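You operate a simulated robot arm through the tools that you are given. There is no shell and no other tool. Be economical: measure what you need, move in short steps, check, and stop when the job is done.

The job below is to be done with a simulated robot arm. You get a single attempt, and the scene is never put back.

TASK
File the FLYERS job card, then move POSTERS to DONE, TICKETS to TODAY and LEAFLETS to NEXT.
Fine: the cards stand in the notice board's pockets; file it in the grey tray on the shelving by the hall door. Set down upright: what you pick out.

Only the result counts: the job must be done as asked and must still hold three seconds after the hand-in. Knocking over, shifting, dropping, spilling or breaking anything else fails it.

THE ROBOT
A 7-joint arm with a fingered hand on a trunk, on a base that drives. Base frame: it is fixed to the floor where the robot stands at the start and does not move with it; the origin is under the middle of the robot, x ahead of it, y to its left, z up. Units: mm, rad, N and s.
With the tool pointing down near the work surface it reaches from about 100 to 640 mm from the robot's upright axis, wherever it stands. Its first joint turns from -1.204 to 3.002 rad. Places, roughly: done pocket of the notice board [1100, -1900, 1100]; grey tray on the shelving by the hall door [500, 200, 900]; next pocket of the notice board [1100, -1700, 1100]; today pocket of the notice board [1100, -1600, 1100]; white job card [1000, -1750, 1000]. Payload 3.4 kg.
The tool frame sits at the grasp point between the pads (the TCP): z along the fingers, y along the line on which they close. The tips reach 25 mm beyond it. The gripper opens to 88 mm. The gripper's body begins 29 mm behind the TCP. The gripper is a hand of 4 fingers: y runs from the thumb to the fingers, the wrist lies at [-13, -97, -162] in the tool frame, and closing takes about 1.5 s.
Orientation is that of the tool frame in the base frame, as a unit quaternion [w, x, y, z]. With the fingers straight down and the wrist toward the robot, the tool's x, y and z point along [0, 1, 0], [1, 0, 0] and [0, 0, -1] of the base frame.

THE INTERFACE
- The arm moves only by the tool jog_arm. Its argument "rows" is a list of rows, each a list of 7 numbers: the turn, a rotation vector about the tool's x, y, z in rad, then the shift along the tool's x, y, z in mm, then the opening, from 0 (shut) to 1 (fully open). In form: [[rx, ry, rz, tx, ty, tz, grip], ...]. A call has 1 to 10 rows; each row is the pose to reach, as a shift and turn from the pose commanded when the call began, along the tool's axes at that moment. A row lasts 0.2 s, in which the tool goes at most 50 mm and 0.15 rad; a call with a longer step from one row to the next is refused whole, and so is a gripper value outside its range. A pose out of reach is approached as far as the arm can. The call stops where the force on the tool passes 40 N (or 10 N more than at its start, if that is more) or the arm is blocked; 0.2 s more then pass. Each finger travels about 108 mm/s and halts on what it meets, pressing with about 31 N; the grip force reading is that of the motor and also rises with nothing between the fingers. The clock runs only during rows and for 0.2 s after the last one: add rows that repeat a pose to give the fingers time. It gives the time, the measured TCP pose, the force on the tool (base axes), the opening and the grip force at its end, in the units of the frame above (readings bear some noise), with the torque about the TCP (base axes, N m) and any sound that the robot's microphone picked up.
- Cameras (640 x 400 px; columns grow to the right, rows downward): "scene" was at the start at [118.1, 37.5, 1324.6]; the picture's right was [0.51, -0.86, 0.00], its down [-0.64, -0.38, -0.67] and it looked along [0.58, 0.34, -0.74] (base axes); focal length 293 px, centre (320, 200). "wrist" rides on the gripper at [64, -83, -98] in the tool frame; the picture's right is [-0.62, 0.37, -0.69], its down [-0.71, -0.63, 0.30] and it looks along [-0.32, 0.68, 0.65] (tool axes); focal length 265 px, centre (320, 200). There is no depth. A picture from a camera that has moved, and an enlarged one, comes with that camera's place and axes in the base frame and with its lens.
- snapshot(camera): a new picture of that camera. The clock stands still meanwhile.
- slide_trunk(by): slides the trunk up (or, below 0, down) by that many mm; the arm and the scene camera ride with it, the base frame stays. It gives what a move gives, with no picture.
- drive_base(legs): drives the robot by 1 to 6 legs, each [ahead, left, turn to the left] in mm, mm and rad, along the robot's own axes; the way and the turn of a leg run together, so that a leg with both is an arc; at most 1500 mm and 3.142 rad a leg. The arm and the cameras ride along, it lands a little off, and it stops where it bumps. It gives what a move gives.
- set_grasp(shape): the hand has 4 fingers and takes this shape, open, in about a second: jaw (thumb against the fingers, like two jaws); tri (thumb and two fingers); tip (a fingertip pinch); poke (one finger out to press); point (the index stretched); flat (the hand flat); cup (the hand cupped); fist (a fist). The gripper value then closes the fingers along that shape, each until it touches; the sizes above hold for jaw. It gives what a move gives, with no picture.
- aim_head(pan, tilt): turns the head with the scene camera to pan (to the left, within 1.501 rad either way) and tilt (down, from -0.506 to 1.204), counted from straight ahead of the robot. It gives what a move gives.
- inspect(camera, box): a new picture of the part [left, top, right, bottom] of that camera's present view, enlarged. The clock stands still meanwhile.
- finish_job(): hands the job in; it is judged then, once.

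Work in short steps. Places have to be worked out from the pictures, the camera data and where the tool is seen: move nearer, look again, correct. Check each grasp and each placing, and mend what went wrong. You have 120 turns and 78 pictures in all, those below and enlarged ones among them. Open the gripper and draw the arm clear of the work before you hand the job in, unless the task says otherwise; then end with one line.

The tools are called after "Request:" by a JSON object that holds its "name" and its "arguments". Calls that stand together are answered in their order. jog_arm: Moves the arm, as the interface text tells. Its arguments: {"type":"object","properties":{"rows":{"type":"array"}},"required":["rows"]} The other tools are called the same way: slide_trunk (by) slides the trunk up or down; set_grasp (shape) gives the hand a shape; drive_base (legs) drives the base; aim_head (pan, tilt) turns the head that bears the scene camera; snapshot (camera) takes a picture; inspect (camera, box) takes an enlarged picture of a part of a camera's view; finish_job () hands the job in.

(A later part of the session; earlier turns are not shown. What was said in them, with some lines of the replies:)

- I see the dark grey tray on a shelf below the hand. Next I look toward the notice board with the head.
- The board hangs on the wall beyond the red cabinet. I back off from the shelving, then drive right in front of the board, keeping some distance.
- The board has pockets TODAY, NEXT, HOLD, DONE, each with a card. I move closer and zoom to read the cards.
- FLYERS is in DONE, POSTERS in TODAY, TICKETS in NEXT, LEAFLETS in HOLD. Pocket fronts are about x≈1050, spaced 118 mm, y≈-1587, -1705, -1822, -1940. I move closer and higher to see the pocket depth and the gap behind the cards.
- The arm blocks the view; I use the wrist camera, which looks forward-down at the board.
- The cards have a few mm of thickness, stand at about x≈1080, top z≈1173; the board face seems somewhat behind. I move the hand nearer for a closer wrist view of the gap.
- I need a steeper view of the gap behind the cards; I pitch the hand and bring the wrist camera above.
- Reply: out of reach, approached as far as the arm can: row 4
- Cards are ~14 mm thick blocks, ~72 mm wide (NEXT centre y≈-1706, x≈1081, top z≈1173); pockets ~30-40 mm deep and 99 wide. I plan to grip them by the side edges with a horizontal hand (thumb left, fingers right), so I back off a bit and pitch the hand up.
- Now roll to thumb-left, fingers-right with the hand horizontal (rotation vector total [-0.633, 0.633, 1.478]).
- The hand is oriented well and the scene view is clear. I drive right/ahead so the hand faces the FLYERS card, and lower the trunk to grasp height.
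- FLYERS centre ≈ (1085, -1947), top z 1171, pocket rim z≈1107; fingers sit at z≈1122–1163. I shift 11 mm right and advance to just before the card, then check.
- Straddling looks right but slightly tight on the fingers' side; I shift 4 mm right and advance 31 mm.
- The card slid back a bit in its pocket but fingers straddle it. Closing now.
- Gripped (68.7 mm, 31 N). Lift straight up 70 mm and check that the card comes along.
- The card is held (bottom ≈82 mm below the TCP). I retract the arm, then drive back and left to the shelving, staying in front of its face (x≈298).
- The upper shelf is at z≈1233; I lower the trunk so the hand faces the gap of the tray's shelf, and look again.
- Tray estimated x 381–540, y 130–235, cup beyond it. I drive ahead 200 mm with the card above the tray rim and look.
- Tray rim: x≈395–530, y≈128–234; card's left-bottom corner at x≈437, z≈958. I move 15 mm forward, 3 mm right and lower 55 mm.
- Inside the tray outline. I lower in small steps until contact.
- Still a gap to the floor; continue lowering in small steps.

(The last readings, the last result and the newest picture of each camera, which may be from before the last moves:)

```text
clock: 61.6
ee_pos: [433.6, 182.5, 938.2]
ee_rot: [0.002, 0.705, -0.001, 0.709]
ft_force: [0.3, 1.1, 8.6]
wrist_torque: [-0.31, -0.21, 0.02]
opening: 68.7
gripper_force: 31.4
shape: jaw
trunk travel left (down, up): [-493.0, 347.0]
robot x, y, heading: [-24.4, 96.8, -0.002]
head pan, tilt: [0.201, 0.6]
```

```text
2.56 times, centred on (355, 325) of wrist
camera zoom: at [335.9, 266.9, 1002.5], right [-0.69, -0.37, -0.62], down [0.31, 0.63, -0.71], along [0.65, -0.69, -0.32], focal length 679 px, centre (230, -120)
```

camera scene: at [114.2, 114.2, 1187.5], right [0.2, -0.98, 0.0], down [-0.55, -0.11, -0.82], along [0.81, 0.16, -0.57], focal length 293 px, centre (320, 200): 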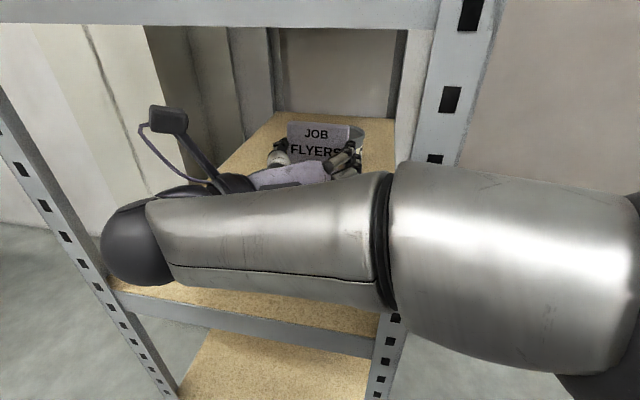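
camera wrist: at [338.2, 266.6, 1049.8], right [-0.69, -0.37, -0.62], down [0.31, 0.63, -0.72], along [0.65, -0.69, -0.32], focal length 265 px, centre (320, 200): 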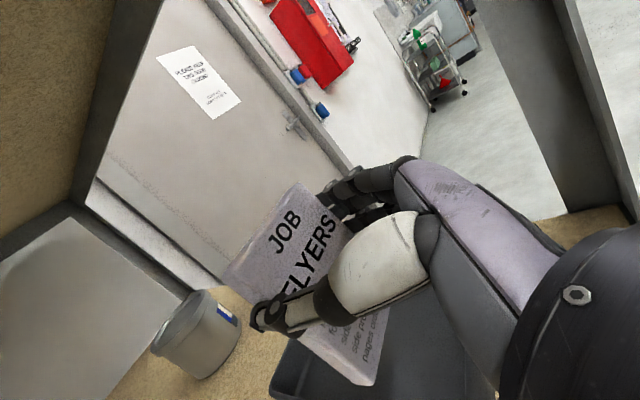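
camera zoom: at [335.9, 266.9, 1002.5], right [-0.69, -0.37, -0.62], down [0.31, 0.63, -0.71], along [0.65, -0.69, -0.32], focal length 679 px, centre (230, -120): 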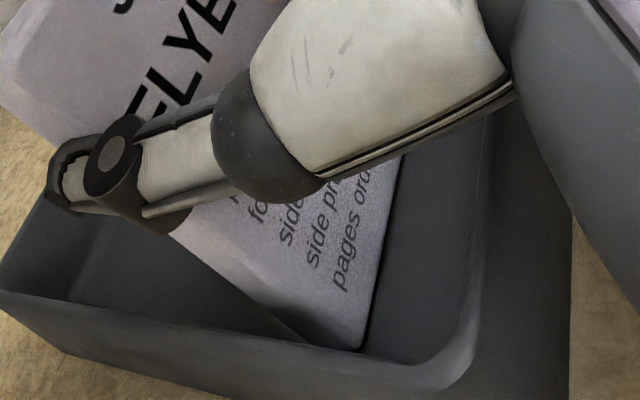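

Contact with the tray floor (8.6 N). I ease 1.5 mm up to unload, then check.

Request:
{"name": "jog_arm", "arguments": {"rows": [[0, 0, 0, 1.3, 0, 0, 0.3], [0, 0, 0, 1.3, 0, 0, 0.3]]}}

Request:
{"name": "inspect", "arguments": {"camera": "scene", "box": [260, 100, 400, 200]}}

```text
clock: 62.2
ee_pos: [435.2, 182.9, 938.7]
ee_rot: [0.002, 0.707, 0.0, 0.707]
ft_force: [0.6, 0.2, 5.4]
wrist_torque: [-0.25, -0.1, 0.02]
opening: 68.8
gripper_force: 31.2
shape: jaw
trunk travel left (down, up): [-493.0, 347.0]
robot x, y, heading: [-24.2, 98.5, 0.002]
head pan, tilt: [0.201, 0.6]
```

```text
4.00 times, centred on (330, 150) of scene
camera zoom: at [112.5, 114.1, 1187.7], right [0.2, -0.98, 0.0], down [-0.55, -0.11, -0.83], along [0.81, 0.16, -0.56], focal length 1171 px, centre (280, 400)
```

zoom: 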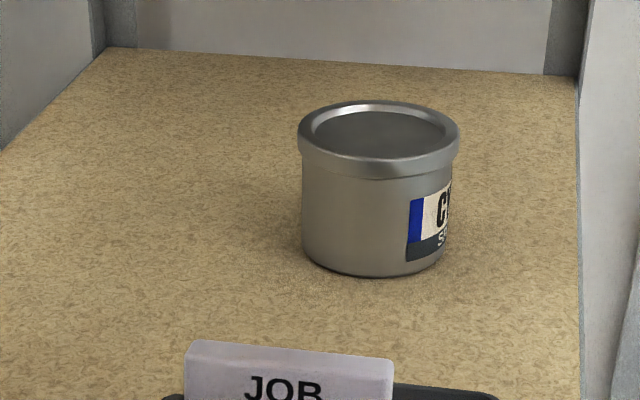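

The card is level within about 1°. Release slowly.

Request:
{"name": "jog_arm", "arguments": {"rows": [[0, 0, 0, 0.8, 0, 0, 0.79], [0, 0, 0, 0.8, 0, 0, 0.82], [0, 0, 0, 0.8, 0, 0, 0.88], [0, 0, 0, 0.8, 0, 0, 0.95], [0, 0, 0, 0.8, 0, 0, 1], [0, 0, 0, 0.8, 0, 0, 1]]}}

Request:
{"name": "snapshot", "arguments": {"camera": "wrist"}}

Request:
{"name": "inspect", "arguments": {"camera": "scene", "box": [240, 120, 400, 220]}}

```text
clock: 63.6
ee_pos: [436.8, 183.1, 938.5]
ee_rot: [0.001, 0.707, -0.001, 0.707]
ft_force: [-0.3, 0.4, -0.4]
wrist_torque: [-0.01, -0.02, -0.02]
opening: 87.7
gripper_force: 0.1
shape: jaw
trunk travel left (down, up): [-493.0, 347.0]
robot x, y, heading: [-21.4, 100.6, -0.002]
head pan, tilt: [0.201, 0.6]
```

```text
39 pictures are left
camera wrist: at [337.8, 266.6, 1003.7], right [-0.69, -0.37, -0.62], down [0.31, 0.63, -0.72], along [0.65, -0.69, -0.32], focal length 265 px, centre (320, 200)
```

wrist: 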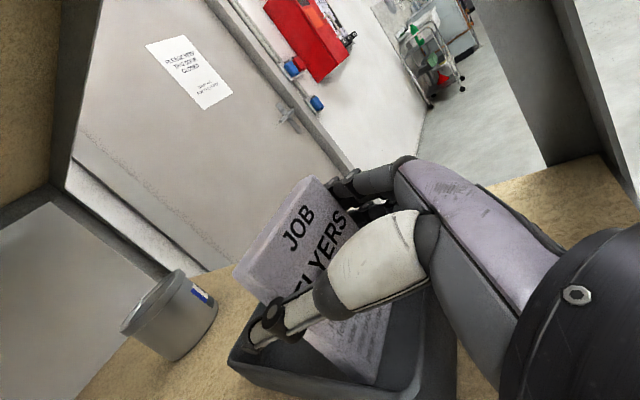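

```text
4.00 times, centred on (320, 170) of scene
camera zoom: at [113.4, 114.2, 1187.6], right [0.2, -0.98, 0.0], down [-0.55, -0.11, -0.83], along [0.81, 0.16, -0.56], focal length 1171 px, centre (320, 320)
```

zoom: 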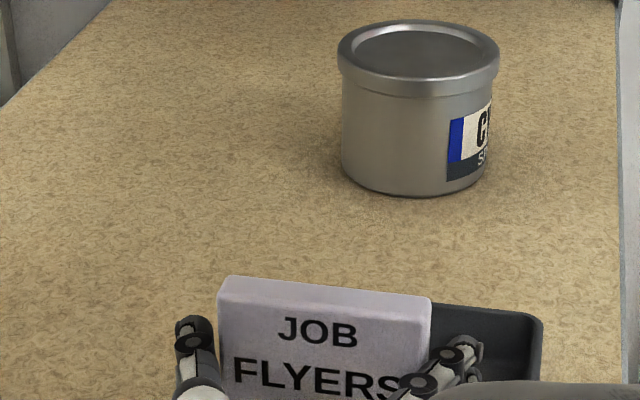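

The card stands upright in the tray. I retract the hand straight back slowly.

Request:
{"name": "jog_arm", "arguments": {"rows": [[0, 0, 0, 0, 0, -6, 1], [0, 0, 0, 0, 0, -12, 1], [0, 0, 0, 0, 0, -20, 1], [0, 0, 0, 0, 0, -30, 1], [0, 0, 0, 0, 0, -45, 1], [0, 0, 0, 0, 0, -60, 1], [0, 0, 0, 0, 0, -75, 1]]}}

Request:
{"name": "inspect", "arguments": {"camera": "scene", "box": [240, 120, 400, 220]}}

Request:
{"name": "snapshot", "arguments": {"camera": "wrist"}}

```text
clock: 65.2
ee_pos: [360.6, 180.9, 937.4]
ee_rot: [0.001, 0.707, -0.001, 0.707]
ft_force: [0.4, -0.2, -1.0]
wrist_torque: [-0.01, 0.04, 0.02]
opening: 87.6
gripper_force: 0.1
shape: jaw
trunk travel left (down, up): [-493.0, 347.0]
robot x, y, heading: [-24.5, 98.7, -0.003]
head pan, tilt: [0.201, 0.6]
```

```text
4.00 times, centred on (320, 170) of scene
camera zoom: at [113.1, 114.2, 1187.7], right [0.2, -0.98, 0.0], down [-0.55, -0.11, -0.83], along [0.81, 0.16, -0.56], focal length 1171 px, centre (320, 320)
```

zoom: 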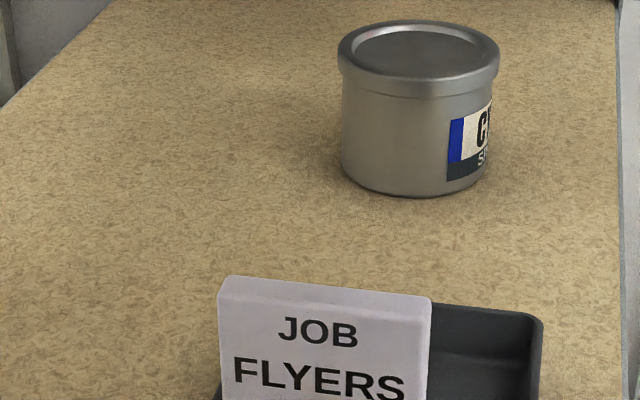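

```text
36 pictures are left
camera wrist: at [261.9, 265.8, 1002.8], right [-0.69, -0.37, -0.62], down [0.31, 0.63, -0.72], along [0.65, -0.69, -0.32], focal length 265 px, centre (320, 200)
```

wrist: 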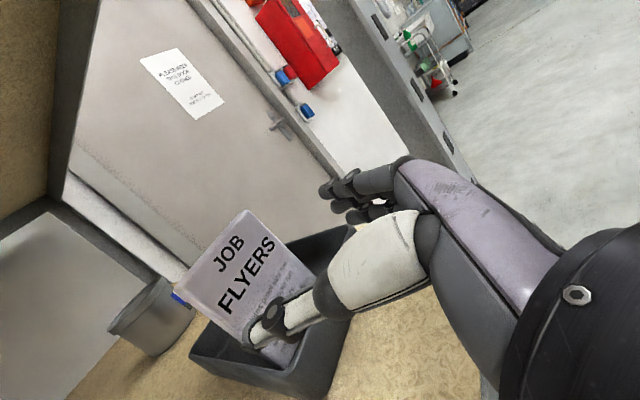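

FLYERS stands filed. Now I drive back to the board, in front of TODAY (POSTERS card), raising the trunk.

Request:
{"name": "drive_base", "arguments": {"legs": [[-200, 0, 0], [0, -886, 0], [0, -886, 0]]}}

Request:
{"name": "slide_trunk", "arguments": {"by": 213}}

Request:
{"name": "aim_head", "arguments": {"pan": 0.0, "tilt": 0.55}}

```text
clock: 75.3
ee_pos: [144.0, -1585.5, 939.4]
ee_rot: [0.006, 0.707, -0.004, 0.707]
ft_force: [-0.1, -0.4, 1.2]
wrist_torque: [-0.04, -0.03, -0.01]
opening: 87.8
gripper_force: 0.1
shape: jaw
trunk travel left (down, up): [-493.0, 347.0]
robot x, y, heading: [-236.0, -1666.1, -0.01]
head pan, tilt: [0.201, 0.6]
```

```text
clock: 77.6
ee_pos: [144.3, -1586.3, 1152.2]
ee_rot: [0.006, 0.707, -0.004, 0.707]
ft_force: [0.3, 0.5, -0.4]
wrist_torque: [-0.01, 0.0, 0.03]
opening: 87.6
gripper_force: 0.1
shape: jaw
trunk travel left (down, up): [-706.0, 134.0]
robot x, y, heading: [-238.8, -1662.9, -0.01]
head pan, tilt: [0.201, 0.6]
```

```text
clock: 78.3
ee_pos: [145.5, -1585.2, 1152.1]
ee_rot: [0.006, 0.707, -0.004, 0.707]
ft_force: [-0.6, 0.5, -0.7]
wrist_torque: [-0.01, 0.03, 0.01]
opening: 87.5
gripper_force: 0.0
shape: jaw
trunk travel left (down, up): [-706.0, 134.0]
robot x, y, heading: [-241.6, -1664.8, -0.013]
head pan, tilt: [0.0, 0.55]
```

Request:
{"name": "drive_base", "arguments": {"legs": [[725, -4, 0.011]]}}

Request:
{"name": "snapshot", "arguments": {"camera": "scene"}}

```text
clock: 82.3
ee_pos: [863.8, -1593.7, 1150.6]
ee_rot: [0.002, 0.706, -0.001, 0.708]
ft_force: [0.2, -0.2, -1.0]
wrist_torque: [0.01, -0.02, 0.03]
opening: 87.8
gripper_force: 0.1
shape: jaw
trunk travel left (down, up): [-706.0, 134.0]
robot x, y, heading: [481.3, -1672.2, -0.005]
head pan, tilt: [0.0, 0.55]
```

```text
35 pictures are left
camera scene: at [619.5, -1677.7, 1405.1], right [0.0, -1.0, 0.0], down [-0.52, 0.0, -0.85], along [0.85, 0.0, -0.52], focal length 293 px, centre (320, 200)
```

scene: 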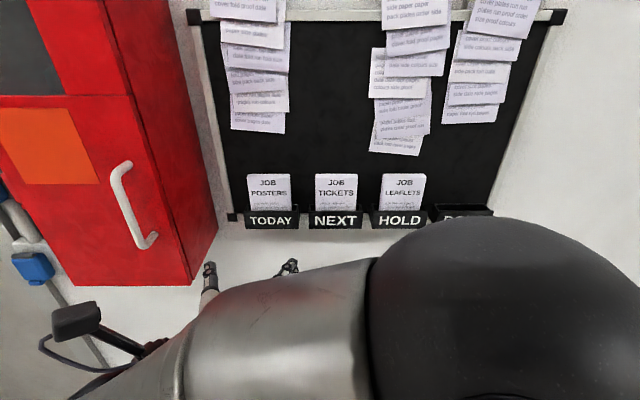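

POSTERS centre ≈ y -1590. I shift 3 mm left and advance to x≈1035, then check.

Request:
{"name": "jog_arm", "arguments": {"rows": [[0, 0, 0, 0, -3, 43, 1], [0, 0, 0, 0, -3, 86, 1], [0, 0, 0, 0, -3, 129, 1], [0, 0, 0, 0, -3, 171, 1]]}}

Request:
{"name": "inspect", "arguments": {"camera": "scene", "box": [180, 150, 340, 250]}}

```text
clock: 83.3
ee_pos: [1035.7, -1592.5, 1147.9]
ee_rot: [0.004, 0.707, -0.001, 0.707]
ft_force: [-0.6, -0.7, 0.4]
wrist_torque: [-0.01, 0.01, 0.01]
opening: 87.6
gripper_force: 0.0
shape: jaw
trunk travel left (down, up): [-706.0, 134.0]
robot x, y, heading: [477.3, -1674.5, -0.003]
head pan, tilt: [0.0, 0.55]
```

```text
4.00 times, centred on (260, 200) of scene
camera zoom: at [620.8, -1677.7, 1405.0], right [0.0, -1.0, 0.0], down [-0.52, 0.0, -0.85], along [0.85, 0.0, -0.52], focal length 1171 px, centre (560, 200)
```

zoom: 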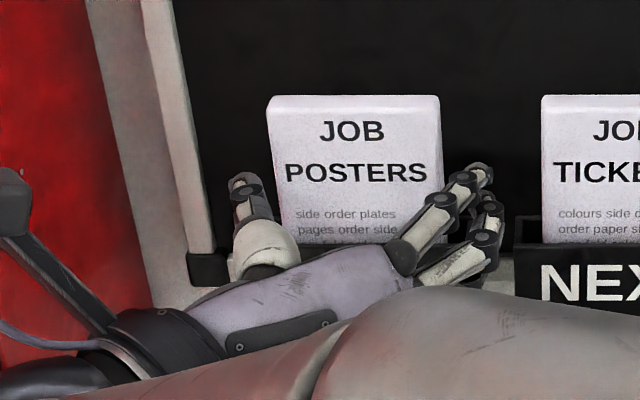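

Hand is ~5 mm too far right; shift left 5 mm and advance 33 mm, then close.

Request:
{"name": "jog_arm", "arguments": {"rows": [[0, 0, 0, 0, -5, 0, 1], [0, 0, 0, 0, -5, 16, 1], [0, 0, 0, 0, -5, 33, 1], [0, 0, 0, 0, -5, 33, 1]]}}

Request:
{"name": "inspect", "arguments": {"camera": "scene", "box": [180, 150, 340, 250]}}

```text
clock: 84.3
ee_pos: [1067.8, -1586.3, 1148.7]
ee_rot: [0.003, 0.707, -0.002, 0.707]
ft_force: [0.2, 0.3, 0.1]
wrist_torque: [0.01, 0.0, 0.01]
opening: 87.9
gripper_force: 0.2
shape: jaw
trunk travel left (down, up): [-706.0, 134.0]
robot x, y, heading: [481.2, -1671.8, -0.004]
head pan, tilt: [0.0, 0.55]
```

```text
4.00 times, centred on (260, 200) of scene
camera zoom: at [618.9, -1677.8, 1405.2], right [0.0, -1.0, 0.0], down [-0.52, 0.0, -0.85], along [0.85, 0.0, -0.52], focal length 1171 px, centre (560, 200)
```

zoom: 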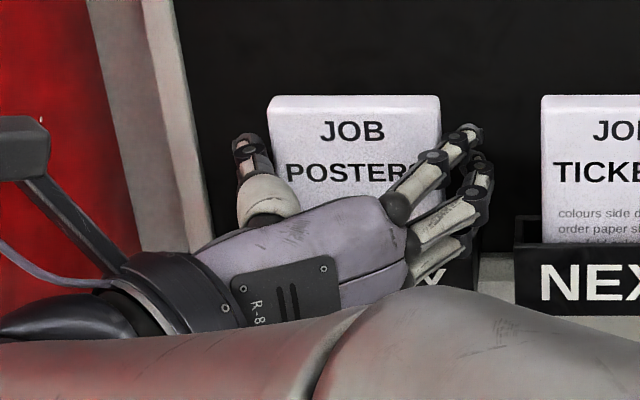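

Straddled without disturbing. Close and lift 75 mm.

Request:
{"name": "jog_arm", "arguments": {"rows": [[0, 0, 0, 0, 0, 0, 0.85], [0, 0, 0, 0, 0, 0, 0.7], [0, 0, 0, 0, 0, 0, 0.5], [0, 0, 0, 0, 0, 0, 0.5], [0, 0, 0, 0, 0, 0, 0.3], [0, 0, 0, 0, 0, 0, 0.3]]}}

Request:
{"name": "jog_arm", "arguments": {"rows": [[0, 0, 0, 15, 0, 0, 0.3], [0, 0, 0, 30, 0, 0, 0.3], [0, 0, 0, 45, 0, 0, 0.3], [0, 0, 0, 60, 0, 0, 0.3], [0, 0, 0, 75, 0, 0, 0.3]]}}

Request:
{"name": "snapshot", "arguments": {"camera": "wrist"}}

```text
clock: 85.7
ee_pos: [1068.4, -1586.8, 1150.1]
ee_rot: [0.002, 0.707, -0.001, 0.707]
ft_force: [0.4, 0.6, 0.0]
wrist_torque: [-0.02, -0.01, 0.01]
opening: 70.4
gripper_force: 31.3
shape: jaw
trunk travel left (down, up): [-706.0, 134.0]
robot x, y, heading: [481.2, -1674.1, -0.008]
head pan, tilt: [0.0, 0.55]
```

```text
clock: 86.9
ee_pos: [1065.8, -1587.0, 1227.0]
ee_rot: [0.003, 0.707, -0.002, 0.707]
ft_force: [0.4, 0.3, -0.8]
wrist_torque: [0.03, -0.01, -0.01]
opening: 70.4
gripper_force: 31.0
shape: jaw
trunk travel left (down, up): [-706.0, 134.0]
robot x, y, heading: [478.8, -1676.3, 0.001]
head pan, tilt: [0.0, 0.55]
```

```text
32 pictures are left
camera wrist: at [968.5, -1502.3, 1290.7], right [-0.69, -0.37, -0.62], down [0.31, 0.63, -0.72], along [0.65, -0.69, -0.32], focal length 265 px, centre (320, 200)
```

wrist: 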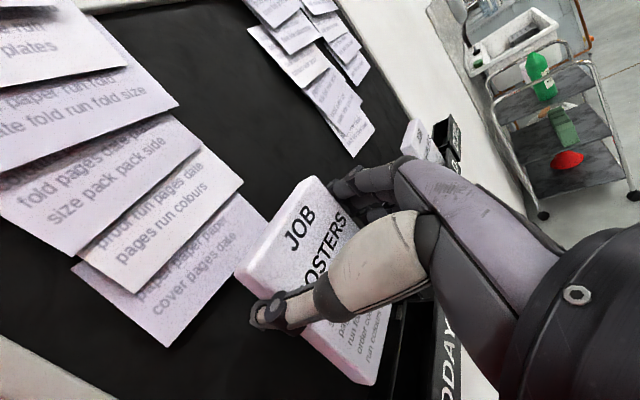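

POSTERS held (70 mm). Retract 100 mm and drive right 361 mm to the DONE pocket (TCP target y≈-1948).

Request:
{"name": "jog_arm", "arguments": {"rows": [[0, 0, 0, 0, 0, -35, 0.3], [0, 0, 0, 0, 0, -70, 0.3], [0, 0, 0, 0, 0, -100, 0.3]]}}

Request:
{"name": "drive_base", "arguments": {"legs": [[0, -361, 0]]}}

```text
clock: 87.7
ee_pos: [966.9, -1587.1, 1228.2]
ee_rot: [0.003, 0.707, -0.001, 0.707]
ft_force: [-0.9, -0.2, 0.0]
wrist_torque: [-0.02, -0.02, -0.01]
opening: 70.7
gripper_force: 31.2
shape: jaw
trunk travel left (down, up): [-706.0, 134.0]
robot x, y, heading: [476.2, -1674.3, -0.001]
head pan, tilt: [0.0, 0.55]
```

```text
clock: 90.0
ee_pos: [967.7, -1943.3, 1228.5]
ee_rot: [-0.002, 0.707, 0.004, 0.707]
ft_force: [-0.8, -0.5, -0.7]
wrist_torque: [-0.06, 0.03, 0.0]
opening: 70.8
gripper_force: 31.0
shape: jaw
trunk travel left (down, up): [-706.0, 134.0]
robot x, y, heading: [484.2, -2034.7, 0.012]
head pan, tilt: [0.0, 0.55]
```

Shift 6 mm right and advance 104 mm above the pocket, then check alignment.

Request:
{"name": "jog_arm", "arguments": {"rows": [[0, 0, -0.0, 0, 6, 35, 0.3], [0, 0, 0, 0, 6, 70, 0.3], [0, 0, 0, 0, 6, 104, 0.3], [0, 0, 0, 0, 6, 104, 0.3]]}}

Request:
{"name": "snapshot", "arguments": {"camera": "scene"}}

Request:
{"name": "snapshot", "arguments": {"camera": "wrist"}}

```text
clock: 91.0
ee_pos: [1071.0, -1947.6, 1226.1]
ee_rot: [-0.002, 0.707, 0.003, 0.707]
ft_force: [0.0, 0.2, 0.0]
wrist_torque: [-0.04, -0.03, 0.0]
opening: 70.3
gripper_force: 31.7
shape: jaw
trunk travel left (down, up): [-706.0, 134.0]
robot x, y, heading: [479.7, -2037.5, 0.006]
head pan, tilt: [0.0, 0.55]
```

```text
31 pictures are left
camera scene: at [619.3, -2038.8, 1405.2], right [0.01, -1.0, 0.0], down [-0.52, 0.0, -0.85], along [0.85, 0.01, -0.52], focal length 293 px, centre (320, 200)
```

scene: 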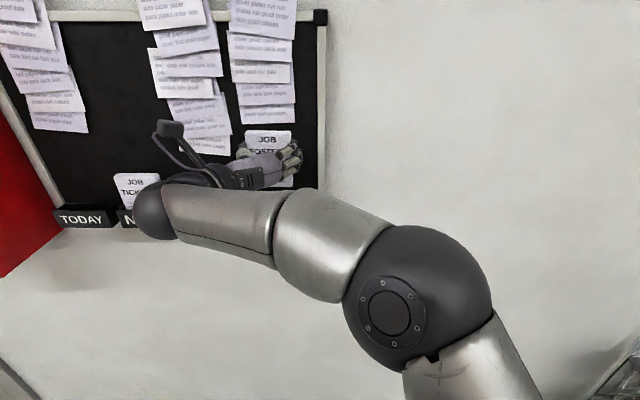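

```text
30 pictures are left
camera wrist: at [972.3, -1863.8, 1291.1], right [-0.69, -0.38, -0.62], down [0.3, 0.63, -0.72], along [0.66, -0.68, -0.32], focal length 265 px, centre (320, 200)
```

wrist: 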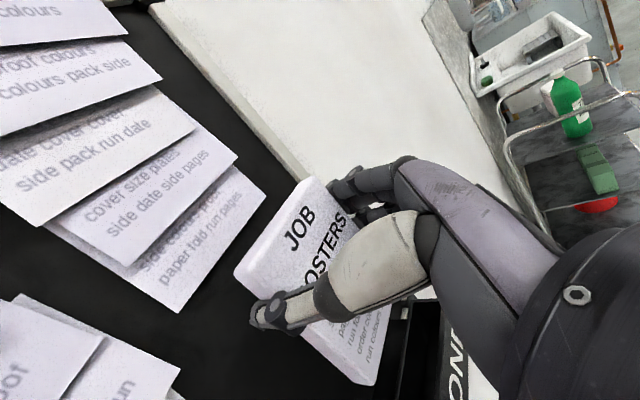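

Alignment matches the original geometry. Lower into the pocket.

Request:
{"name": "jog_arm", "arguments": {"rows": [[0, 0, 0, -12, 0, 0, 0.3], [0, 0, 0, -24, 0, 0, 0.3], [0, 0, 0, -36, 0, 0, 0.3], [0, 0, 0, -48, 0, 0, 0.3], [0, 0, 0, -58, 0, 0, 0.3], [0, 0, 0, -66, 0, 0, 0.3]]}}

Request:
{"name": "inspect", "arguments": {"camera": "wrist", "box": [220, 160, 540, 400]}}

```text
clock: 92.4
ee_pos: [1070.5, -1946.7, 1160.4]
ee_rot: [-0.002, 0.707, 0.002, 0.707]
ft_force: [-0.9, 0.0, -0.2]
wrist_torque: [0.01, 0.06, 0.02]
opening: 70.4
gripper_force: 31.6
shape: jaw
trunk travel left (down, up): [-706.0, 134.0]
robot x, y, heading: [480.0, -2038.8, 0.014]
head pan, tilt: [0.0, 0.55]
```

```text
1.67 times, centred on (380, 280) of wrist
camera zoom: at [971.3, -1863.8, 1225.2], right [-0.69, -0.37, -0.62], down [0.3, 0.63, -0.72], along [0.66, -0.68, -0.32], focal length 442 px, centre (220, 67)
```

zoom: 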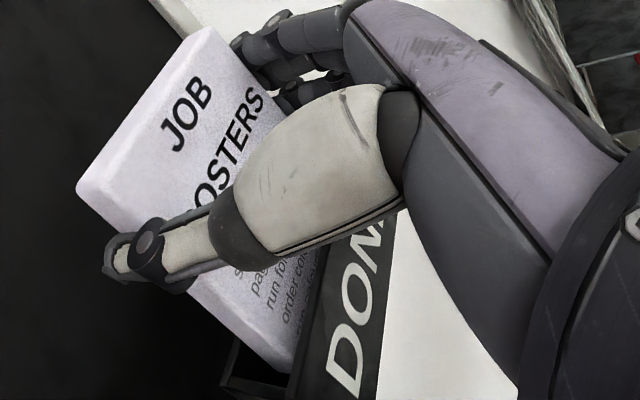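

In the pocket, no contact force. Lower slowly until it rests.

Request:
{"name": "jog_arm", "arguments": {"rows": [[0, 0, 0, -3, 0, 0, 0.3], [0, 0, 0, -6, 0, 0, 0.3], [0, 0, 0, -9, 0, 0, 0.3], [0, 0, 0, -11, 0, 0, 0.3], [0, 0, 0, -12, 0, 0, 0.3]]}}

```text
clock: 93.6
ee_pos: [1070.5, -1947.3, 1149.8]
ee_rot: [-0.002, 0.707, 0.004, 0.707]
ft_force: [0.2, 0.4, 1.2]
wrist_torque: [-0.05, 0.0, -0.01]
opening: 70.5
gripper_force: 31.4
shape: jaw
trunk travel left (down, up): [-706.0, 134.0]
robot x, y, heading: [484.1, -2034.9, 0.012]
head pan, tilt: [0.0, 0.55]
```

It just rests on the floor (1.2 N). Release slowly and retract.

Request:
{"name": "jog_arm", "arguments": {"rows": [[0, 0, 0, 0, 0, 0, 0.81], [0, 0, 0, 0, 0, 0, 0.84], [0, 0, 0, 0, 0, 0, 0.9], [0, 0, 0, 0, 0, 0, 1], [0, 0, 0, 0, 0, 0, 1], [0, 0, 0, 0, 0, 0, 1]]}}

Request:
{"name": "jog_arm", "arguments": {"rows": [[0, 0, 0, 0, 0, -6, 1], [0, 0, 0, 0, 0, -12, 1], [0, 0, 0, 0, 0, -20, 1], [0, 0, 0, 0, 0, -40, 1], [0, 0, 0, 0, 0, -70, 1], [0, 0, 0, 0, 0, -110, 1]]}}

Request:
{"name": "snapshot", "arguments": {"camera": "scene"}}

```text
clock: 95.0
ee_pos: [1072.9, -1947.1, 1148.3]
ee_rot: [-0.001, 0.707, 0.003, 0.707]
ft_force: [-0.2, 0.0, 0.4]
wrist_torque: [0.02, -0.02, 0.03]
opening: 87.6
gripper_force: 0.1
shape: jaw
trunk travel left (down, up): [-706.0, 134.0]
robot x, y, heading: [481.7, -2034.2, 0.007]
head pan, tilt: [0.0, 0.55]
```

```text
clock: 96.4
ee_pos: [961.3, -1947.5, 1153.0]
ee_rot: [-0.002, 0.707, 0.003, 0.707]
ft_force: [0.5, 0.0, 0.0]
wrist_torque: [-0.02, -0.04, 0.03]
opening: 87.7
gripper_force: 0.1
shape: jaw
trunk travel left (down, up): [-706.0, 134.0]
robot x, y, heading: [483.7, -2038.9, 0.002]
head pan, tilt: [0.0, 0.55]
```

```text
28 pictures are left
camera scene: at [618.9, -2038.7, 1405.3], right [0.01, -1.0, 0.0], down [-0.52, 0.0, -0.85], along [0.85, 0.01, -0.52], focal length 293 px, centre (320, 200)
```

scene: 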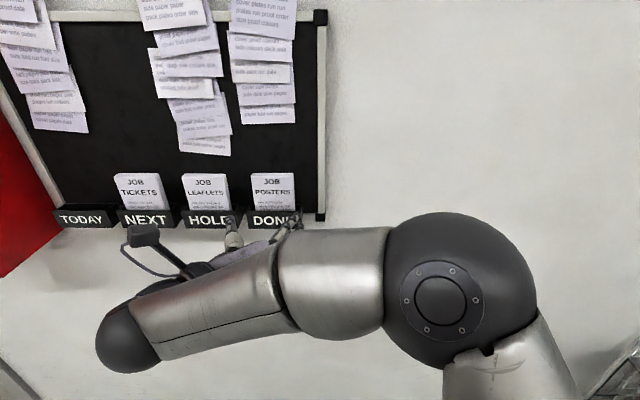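

POSTERS stands in DONE. Drive left 240 mm to TICKETS (y≈-1707).

Request:
{"name": "drive_base", "arguments": {"legs": [[0, 240, -0.006]]}}

```text
clock: 98.2
ee_pos: [961.1, -1711.0, 1152.2]
ee_rot: [0.002, 0.707, 0.001, 0.707]
ft_force: [0.5, 0.6, -0.1]
wrist_torque: [-0.04, -0.01, 0.01]
opening: 87.6
gripper_force: 0.0
shape: jaw
trunk travel left (down, up): [-706.0, 134.0]
robot x, y, heading: [478.5, -1799.3, -0.0]
head pan, tilt: [0.0, 0.55]
```

Shift 4 mm left and advance to x≈1035, then check the straddle.

Request:
{"name": "jog_arm", "arguments": {"rows": [[0, 0, 0, 0, -4, 37, 1], [0, 0, 0, -2, -4, 74, 1]]}}

Request:
{"name": "inspect", "arguments": {"camera": "scene", "box": [180, 150, 340, 250]}}

```text
clock: 98.8
ee_pos: [1036.5, -1707.3, 1151.6]
ee_rot: [0.001, 0.708, 0.0, 0.706]
ft_force: [0.4, 0.3, -0.3]
wrist_torque: [-0.01, -0.01, -0.01]
opening: 87.5
gripper_force: 0.1
shape: jaw
trunk travel left (down, up): [-706.0, 134.0]
robot x, y, heading: [480.2, -1800.0, 0.006]
head pan, tilt: [0.0, 0.55]
```

```text
4.00 times, centred on (260, 200) of scene
camera zoom: at [619.5, -1799.8, 1405.1], right [0.0, -1.0, 0.0], down [-0.52, 0.0, -0.85], along [0.85, 0.0, -0.52], focal length 1171 px, centre (560, 200)
```

zoom: 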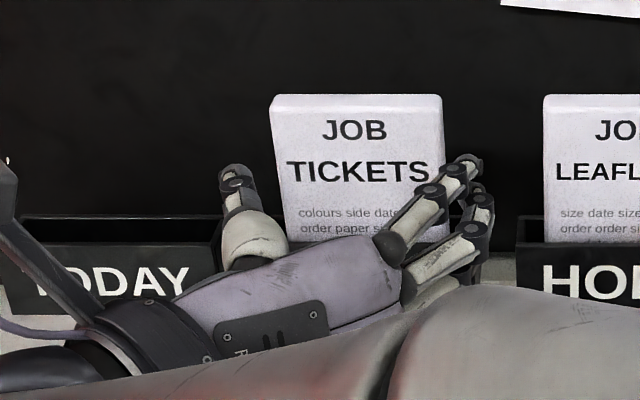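

Centred. Advance 32 mm, close, and lift.

Request:
{"name": "jog_arm", "arguments": {"rows": [[0, 0, 0, 0, 0, 16, 1], [0, 0, 0, 0, 0, 32, 1], [0, 0, 0, 0, 0, 32, 0.85], [0, 0, 0, 0, 0, 32, 0.7], [0, 0, 0, 0, 0, 32, 0.5], [0, 0, 0, 0, 0, 32, 0.5], [0, 0, 0, 0, 0, 32, 0.3], [0, 0, 0, 0, 0, 32, 0.3]]}}

Request:
{"name": "inspect", "arguments": {"camera": "scene", "box": [180, 150, 340, 250]}}

```text
clock: 100.6
ee_pos: [1067.2, -1707.2, 1150.4]
ee_rot: [0.001, 0.708, 0.001, 0.707]
ft_force: [0.5, -0.1, -0.3]
wrist_torque: [0.01, -0.03, -0.04]
opening: 69.3
gripper_force: 31.4
shape: jaw
trunk travel left (down, up): [-706.0, 134.0]
robot x, y, heading: [476.1, -1797.9, 0.002]
head pan, tilt: [0.0, 0.55]
```

```text
4.00 times, centred on (260, 200) of scene
camera zoom: at [618.9, -1799.9, 1405.1], right [0.0, -1.0, 0.0], down [-0.52, 0.0, -0.85], along [0.85, 0.0, -0.52], focal length 1171 px, centre (560, 200)
```

zoom: 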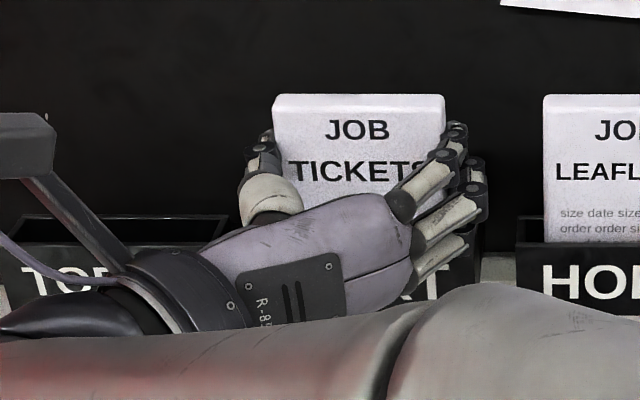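

Gripped well. Lift 76 mm, retract 100 mm, and drive left 120 mm to TODAY.

Request:
{"name": "jog_arm", "arguments": {"rows": [[0, 0, 0, 15, 0, 0, 0.3], [0, 0, 0, 30, 0, 0, 0.3], [0, 0, 0, 45, 0, 0, 0.3], [0, 0, 0, 60, 0, 0, 0.3], [0, 0, 0, 76, 0, 0, 0.3], [0, 0, 0, 76, 0, -35, 0.3], [0, 0, 0, 76, 0, -70, 0.3], [0, 0, 0, 76, 0, -100, 0.3]]}}

Request:
{"name": "drive_base", "arguments": {"legs": [[0, 120, 0]]}}

```text
clock: 102.4
ee_pos: [964.5, -1707.0, 1226.4]
ee_rot: [0.0, 0.706, 0.0, 0.708]
ft_force: [-0.7, 0.1, -0.7]
wrist_torque: [0.04, 0.0, 0.03]
opening: 69.4
gripper_force: 30.5
shape: jaw
trunk travel left (down, up): [-706.0, 134.0]
robot x, y, heading: [480.4, -1797.9, 0.001]
head pan, tilt: [0.0, 0.55]
```

```text
clock: 103.6
ee_pos: [966.1, -1588.0, 1226.6]
ee_rot: [0.001, 0.707, 0.001, 0.707]
ft_force: [0.6, 0.2, -0.9]
wrist_torque: [0.01, 0.03, 0.0]
opening: 69.3
gripper_force: 30.4
shape: jaw
trunk travel left (down, up): [-706.0, 134.0]
robot x, y, heading: [478.6, -1677.9, -0.002]
head pan, tilt: [0.0, 0.55]
```

Aligned at y≈-1588. Advance 105 mm above the pocket and check.

Request:
{"name": "jog_arm", "arguments": {"rows": [[0, 0, 0, 0, 0, 35, 0.3], [0, 0, 0, 0, 0, 70, 0.3], [0, 0, 0, 0, 0, 105, 0.3], [0, 0, 0, 0, 0, 105, 0.3]]}}

Request:
{"name": "snapshot", "arguments": {"camera": "wrist"}}

```text
clock: 104.6
ee_pos: [1068.8, -1588.0, 1226.5]
ee_rot: [0.001, 0.707, 0.001, 0.707]
ft_force: [0.1, 0.0, -2.1]
wrist_torque: [-0.01, 0.04, 0.0]
opening: 69.4
gripper_force: 30.6
shape: jaw
trunk travel left (down, up): [-706.0, 134.0]
robot x, y, heading: [479.9, -1675.6, 0.001]
head pan, tilt: [0.0, 0.55]
```

```text
25 pictures are left
camera wrist: at [969.8, -1503.3, 1290.1], right [-0.69, -0.37, -0.62], down [0.31, 0.63, -0.72], along [0.65, -0.69, -0.32], focal length 265 px, centre (320, 200)
```

wrist: 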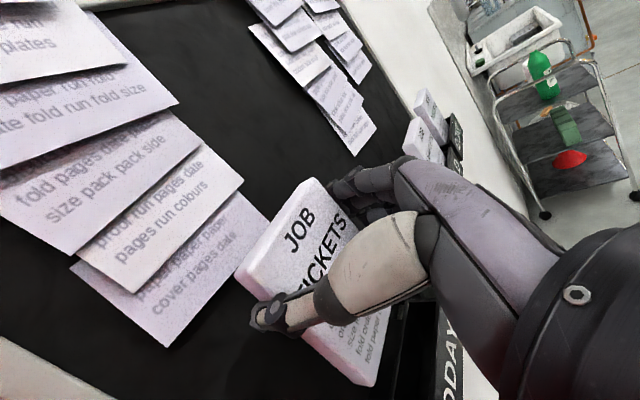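

The picture matches the POSTERS one at the same place. Lower into TODAY.

Request:
{"name": "jog_arm", "arguments": {"rows": [[0, 0, 0, -12, 0, 0, 0.3], [0, 0, 0, -24, 0, 0, 0.3], [0, 0, 0, -36, 0, 0, 0.3], [0, 0, 0, -48, 0, 0, 0.3], [0, 0, 0, -58, 0, 0, 0.3], [0, 0, 0, -66, 0, 0, 0.3], [0, 0, 0, -70, 0, 0, 0.3], [0, 0, 0, -73, 0, 0, 0.3], [0, 0, 0, -75, 0, 0, 0.3]]}}

Request:
{"name": "inspect", "arguments": {"camera": "wrist", "box": [220, 160, 540, 400]}}

```text
clock: 106.6
ee_pos: [1071.2, -1588.2, 1150.5]
ee_rot: [0.001, 0.707, 0.001, 0.707]
ft_force: [0.5, 0.9, -0.6]
wrist_torque: [0.03, 0.04, 0.0]
opening: 69.3
gripper_force: 31.1
shape: jaw
trunk travel left (down, up): [-706.0, 134.0]
robot x, y, heading: [478.5, -1677.7, -0.001]
head pan, tilt: [0.0, 0.55]
```

```text
1.67 times, centred on (380, 280) of wrist
camera zoom: at [972.6, -1503.8, 1215.3], right [-0.69, -0.37, -0.62], down [0.3, 0.63, -0.72], along [0.65, -0.68, -0.32], focal length 442 px, centre (220, 67)
```

zoom: 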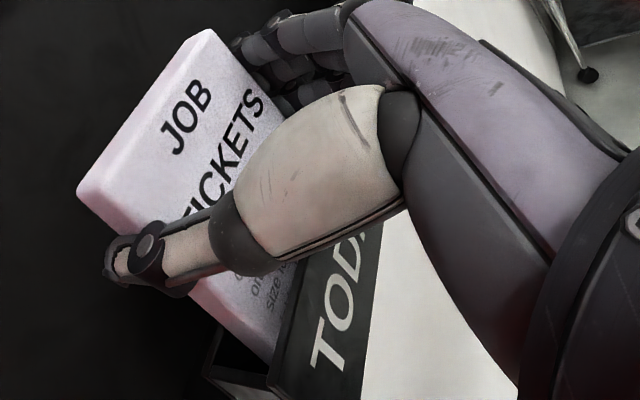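

Card is in the pocket near the floor; 1.5 mm more, then release and retract.

Request:
{"name": "jog_arm", "arguments": {"rows": [[0, 0, 0, -1, 0, 0, 0.3], [0, 0, 0, -1.5, 0, 0, 0.3], [0, 0, 0, -1.5, 0, 0, 0.8], [0, 0, 0, -1.5, 0, 0, 0.84], [0, 0, 0, -1.5, 0, 0, 0.9], [0, 0, 0, -1.5, 0, 0, 1], [0, 0, 0, -1.5, 0, 0, 1], [0, 0, 0, -1.5, 0, 0, 1]]}}

Request:
{"name": "jog_arm", "arguments": {"rows": [[0, 0, 0, 0, 0, -6, 1], [0, 0, 0, 0, 0, -12, 1], [0, 0, 0, 0, 0, -20, 1], [0, 0, 0, 0, 0, -40, 1], [0, 0, 0, 0, 0, -70, 1], [0, 0, 0, 0, 0, -110, 1]]}}

Request:
{"name": "snapshot", "arguments": {"camera": "scene"}}

```text
clock: 108.4
ee_pos: [1070.7, -1589.1, 1149.1]
ee_rot: [0.001, 0.707, -0.001, 0.707]
ft_force: [0.0, 0.6, -0.2]
wrist_torque: [0.01, -0.01, -0.01]
opening: 87.8
gripper_force: 0.1
shape: jaw
trunk travel left (down, up): [-706.0, 134.0]
robot x, y, heading: [478.3, -1680.0, 0.003]
head pan, tilt: [0.0, 0.55]
```

```text
clock: 109.8
ee_pos: [957.4, -1589.8, 1148.5]
ee_rot: [0.001, 0.706, 0.0, 0.708]
ft_force: [0.2, 1.0, 0.1]
wrist_torque: [0.0, -0.02, 0.0]
opening: 87.3
gripper_force: 0.1
shape: jaw
trunk travel left (down, up): [-706.0, 134.0]
robot x, y, heading: [479.6, -1682.4, 0.002]
head pan, tilt: [0.0, 0.55]
```

```text
23 pictures are left
camera scene: at [616.9, -1680.4, 1405.3], right [0.0, -1.0, 0.0], down [-0.52, 0.0, -0.85], along [0.85, 0.0, -0.52], focal length 293 px, centre (320, 200)
```

scene: 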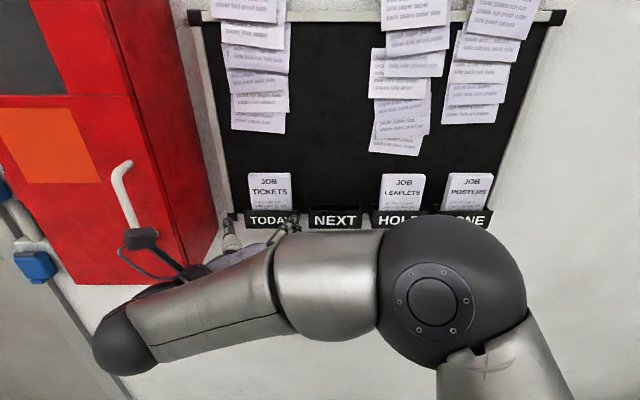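

TICKETS stands in TODAY. Next LEAFLETS in HOLD (y≈-1827): drive right 237 mm.

Request:
{"name": "drive_base", "arguments": {"legs": [[0, -237, 0]]}}

```text
clock: 111.6
ee_pos: [961.2, -1821.8, 1148.6]
ee_rot: [0.0, 0.707, 0.001, 0.707]
ft_force: [0.8, -0.3, -0.7]
wrist_torque: [-0.04, -0.01, 0.0]
opening: 87.7
gripper_force: 0.1
shape: jaw
trunk travel left (down, up): [-706.0, 134.0]
robot x, y, heading: [481.1, -1914.3, 0.0]
head pan, tilt: [0.0, 0.55]
```

Shift 5 mm right, advance to x≈1036, check.

Request:
{"name": "jog_arm", "arguments": {"rows": [[0, 0, 0, 0, 5, 37, 1], [0, 0, 0, 1, 5, 75, 1]]}}

Request:
{"name": "inspect", "arguments": {"camera": "scene", "box": [180, 150, 340, 250]}}

```text
clock: 112.2
ee_pos: [1036.7, -1825.2, 1147.3]
ee_rot: [0.0, 0.708, 0.002, 0.706]
ft_force: [0.5, 0.5, 0.1]
wrist_torque: [0.04, 0.02, -0.02]
opening: 87.5
gripper_force: 0.2
shape: jaw
trunk travel left (down, up): [-706.0, 134.0]
robot x, y, heading: [477.1, -1913.3, 0.0]
head pan, tilt: [0.0, 0.55]
```

```text
4.00 times, centred on (260, 200) of scene
camera zoom: at [619.8, -1912.8, 1405.1], right [0.0, -1.0, 0.0], down [-0.52, 0.0, -0.85], along [0.85, 0.0, -0.52], focal length 1171 px, centre (560, 200)
```

zoom: 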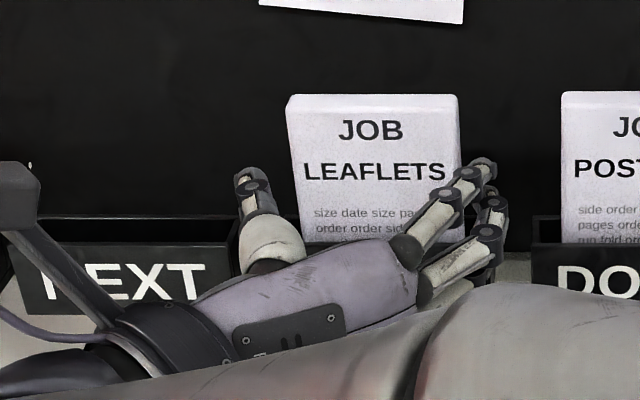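

Centred. Advance and close.

Request:
{"name": "jog_arm", "arguments": {"rows": [[0, 0, 0, 0, 0, 16, 1], [0, 0, 0, 0, 0, 32, 1], [0, 0, 0, 0, 0, 32, 0.85], [0, 0, 0, 0, 0, 32, 0.7], [0, 0, 0, 0, 0, 32, 0.5], [0, 0, 0, 0, 0, 32, 0.5], [0, 0, 0, 0, 0, 32, 0.3], [0, 0, 0, 0, 0, 32, 0.3]]}}

Request:
{"name": "inspect", "arguments": {"camera": "scene", "box": [180, 150, 340, 250]}}

```text
clock: 114.0
ee_pos: [1069.5, -1825.5, 1149.8]
ee_rot: [0.001, 0.708, 0.001, 0.707]
ft_force: [-0.5, 0.5, -0.6]
wrist_torque: [0.01, 0.04, 0.02]
opening: 69.6
gripper_force: 30.6
shape: jaw
trunk travel left (down, up): [-706.0, 134.0]
robot x, y, heading: [476.3, -1911.9, 0.006]
head pan, tilt: [0.0, 0.55]
```

```text
4.00 times, centred on (260, 200) of scene
camera zoom: at [619.1, -1913.1, 1405.1], right [0.0, -1.0, 0.0], down [-0.52, 0.0, -0.85], along [0.85, 0.0, -0.52], focal length 1171 px, centre (560, 200)
```

zoom: 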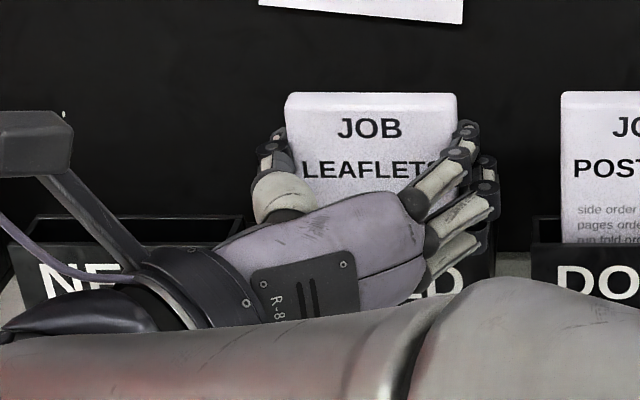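

Gripped. Lift, retract, drive left 119 mm to NEXT.

Request:
{"name": "jog_arm", "arguments": {"rows": [[0, 0, 0, 15, 0, 0, 0.3], [0, 0, 0, 30, 0, 0, 0.3], [0, 0, 0, 45, 0, 0, 0.3], [0, 0, 0, 60, 0, 0, 0.3], [0, 0, 0, 76, 0, 0, 0.3], [0, 0, 0, 76, 0, -35, 0.3], [0, 0, 0, 76, 0, -70, 0.3], [0, 0, 0, 76, 0, -100, 0.3]]}}

Request:
{"name": "drive_base", "arguments": {"legs": [[0, 119, 0]]}}

```text
clock: 115.8
ee_pos: [966.0, -1825.2, 1225.8]
ee_rot: [0.0, 0.706, 0.001, 0.708]
ft_force: [-0.4, -0.8, -0.5]
wrist_torque: [0.0, -0.01, 0.0]
opening: 69.4
gripper_force: 31.2
shape: jaw
trunk travel left (down, up): [-706.0, 134.0]
robot x, y, heading: [479.3, -1912.9, 0.004]
head pan, tilt: [0.0, 0.55]
```

```text
clock: 117.0
ee_pos: [968.4, -1703.6, 1224.7]
ee_rot: [0.001, 0.707, 0.001, 0.708]
ft_force: [-0.5, 0.4, -0.7]
wrist_torque: [-0.05, -0.01, -0.01]
opening: 69.5
gripper_force: 31.0
shape: jaw
trunk travel left (down, up): [-706.0, 134.0]
robot x, y, heading: [476.5, -1792.3, 0.001]
head pan, tilt: [0.0, 0.55]
```

Shift 3.5 mm right, advance 103 mm above NEXT and check.

Request:
{"name": "jog_arm", "arguments": {"rows": [[0, 0, 0, 0, 3.5, 35, 0.3], [0, 0, 0, 0, 3.5, 70, 0.3], [0, 0, 0, 0, 3.5, 103, 0.3], [0, 0, 0, 0, 3.5, 103, 0.3]]}}

Request:
{"name": "snapshot", "arguments": {"camera": "wrist"}}

```text
clock: 118.0
ee_pos: [1072.7, -1707.0, 1225.8]
ee_rot: [0.001, 0.708, 0.001, 0.707]
ft_force: [-0.4, 0.1, -0.9]
wrist_torque: [0.02, 0.01, 0.02]
opening: 69.3
gripper_force: 31.3
shape: jaw
trunk travel left (down, up): [-706.0, 134.0]
robot x, y, heading: [480.8, -1790.2, 0.0]
head pan, tilt: [0.0, 0.55]
```

```text
20 pictures are left
camera wrist: at [973.4, -1623.4, 1289.4], right [-0.69, -0.37, -0.62], down [0.3, 0.63, -0.72], along [0.65, -0.68, -0.32], focal length 265 px, centre (320, 200)
```

wrist: 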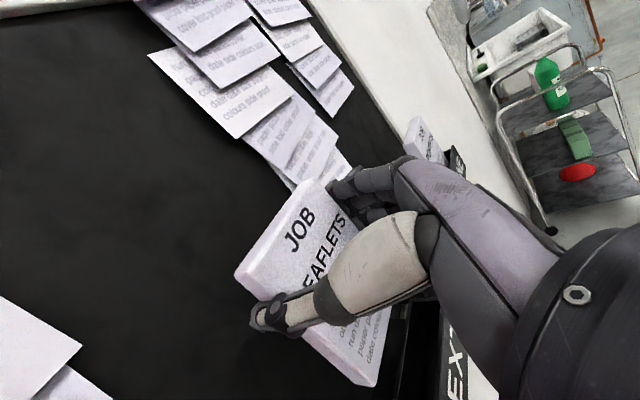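

Good alignment. Lower into NEXT.

Request:
{"name": "jog_arm", "arguments": {"rows": [[0, 0, 0, -12, 0, 0, 0.3], [0, 0, 0, -24, 0, 0, 0.3], [0, 0, 0, -36, 0, 0, 0.3], [0, 0, 0, -48, 0, 0, 0.3], [0, 0, 0, -58, 0, 0, 0.3], [0, 0, 0, -66, 0, 0, 0.3], [0, 0, 0, -70, 0, 0, 0.3], [0, 0, 0, -73, 0, 0, 0.3], [0, 0, 0, -75, 0, 0, 0.3]]}}

Request:
{"name": "inspect", "arguments": {"camera": "wrist", "box": [220, 160, 540, 400]}}

```text
clock: 120.0
ee_pos: [1070.4, -1708.0, 1150.0]
ee_rot: [0.0, 0.707, 0.0, 0.707]
ft_force: [-0.8, -0.1, -1.1]
wrist_torque: [-0.02, 0.01, -0.01]
opening: 69.3
gripper_force: 30.9
shape: jaw
trunk travel left (down, up): [-706.0, 134.0]
robot x, y, heading: [478.7, -1792.1, -0.002]
head pan, tilt: [0.0, 0.55]
```

```text
1.67 times, centred on (380, 280) of wrist
camera zoom: at [971.5, -1624.5, 1214.6], right [-0.69, -0.37, -0.62], down [0.3, 0.63, -0.72], along [0.65, -0.68, -0.32], focal length 442 px, centre (220, 67)
```

zoom: 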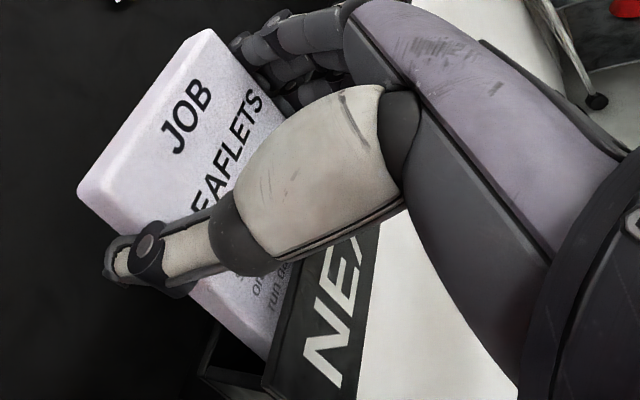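

Seated in the pocket. Ease 1.5 mm down, release, retract.

Request:
{"name": "jog_arm", "arguments": {"rows": [[0, 0, 0, -1, 0, 0, 0.3], [0, 0, 0, -1.5, 0, 0, 0.3], [0, 0, 0, -1.5, 0, 0, 0.8], [0, 0, 0, -1.5, 0, 0, 0.84], [0, 0, 0, -1.5, 0, 0, 0.9], [0, 0, 0, -1.5, 0, 0, 1], [0, 0, 0, -1.5, 0, 0, 1], [0, 0, 0, -1.5, 0, 0, 1]]}}

Request:
{"name": "jog_arm", "arguments": {"rows": [[0, 0, 0, 0, 0, -6, 1], [0, 0, 0, 0, 0, -12, 1], [0, 0, 0, 0, 0, -20, 1], [0, 0, 0, 0, 0, -40, 1], [0, 0, 0, 0, 0, -70, 1], [0, 0, 0, 0, 0, -110, 1]]}}

Request:
{"name": "drive_base", "arguments": {"legs": [[-350, 0, 0]]}}

Request:
{"name": "aim_head", "arguments": {"pan": 0, "tilt": 0.3}}

Request:
{"name": "inspect", "arguments": {"camera": "scene", "box": [200, 120, 440, 270]}}

```text
clock: 121.8
ee_pos: [1069.4, -1708.6, 1148.2]
ee_rot: [0.0, 0.707, 0.0, 0.707]
ft_force: [-0.2, 0.1, -0.3]
wrist_torque: [0.03, -0.01, 0.03]
opening: 87.7
gripper_force: 0.2
shape: jaw
trunk travel left (down, up): [-706.0, 134.0]
robot x, y, heading: [482.7, -1794.2, 0.003]
head pan, tilt: [0.0, 0.55]
```

```text
clock: 123.2
ee_pos: [958.3, -1707.8, 1150.8]
ee_rot: [0.001, 0.707, 0.0, 0.708]
ft_force: [-0.6, 0.4, -0.1]
wrist_torque: [0.0, 0.03, 0.0]
opening: 87.6
gripper_force: 0.0
shape: jaw
trunk travel left (down, up): [-706.0, 134.0]
robot x, y, heading: [476.1, -1786.3, 0.006]
head pan, tilt: [0.0, 0.55]
```

```text
clock: 125.5
ee_pos: [610.8, -1708.3, 1150.0]
ee_rot: [0.0, 0.707, 0.002, 0.707]
ft_force: [0.1, -0.3, -0.3]
wrist_torque: [0.02, -0.04, 0.01]
opening: 87.3
gripper_force: 0.1
shape: jaw
trunk travel left (down, up): [-706.0, 134.0]
robot x, y, heading: [127.1, -1790.5, -0.001]
head pan, tilt: [0.0, 0.55]
```

```text
clock: 126.2
ee_pos: [612.1, -1709.0, 1151.2]
ee_rot: [0.0, 0.707, 0.001, 0.707]
ft_force: [-0.1, -0.4, 0.3]
wrist_torque: [0.0, -0.03, -0.01]
opening: 87.5
gripper_force: 0.0
shape: jaw
trunk travel left (down, up): [-706.0, 134.0]
robot x, y, heading: [128.4, -1785.5, 0.002]
head pan, tilt: [0.0, 0.3]
```

```text
2.67 times, centred on (320, 195) of scene
camera zoom: at [273.3, -1792.4, 1428.0], right [0.0, -1.0, 0.0], down [-0.3, 0.0, -0.95], along [0.95, 0.0, -0.3], focal length 780 px, centre (320, 213)
```

zoom: 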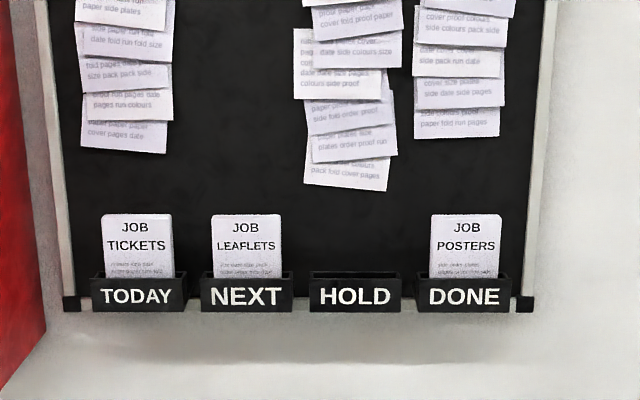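

All three cards stand in their right pockets, FLYERS stood upright in the tray after the hand left it, and the arm is clear with the gripper open. Handing in.

Request:
{"name": "finish_job", "arguments": {}}

```text
The job is handed in.
```

FLYERS is filed upright in the grey tray; POSTERS is in DONE, TICKETS in TODAY and LEAFLETS in NEXT. The last picture showed those three standing in their pockets. FLYERS was last checked just after I let go of it, not again before hand-in.
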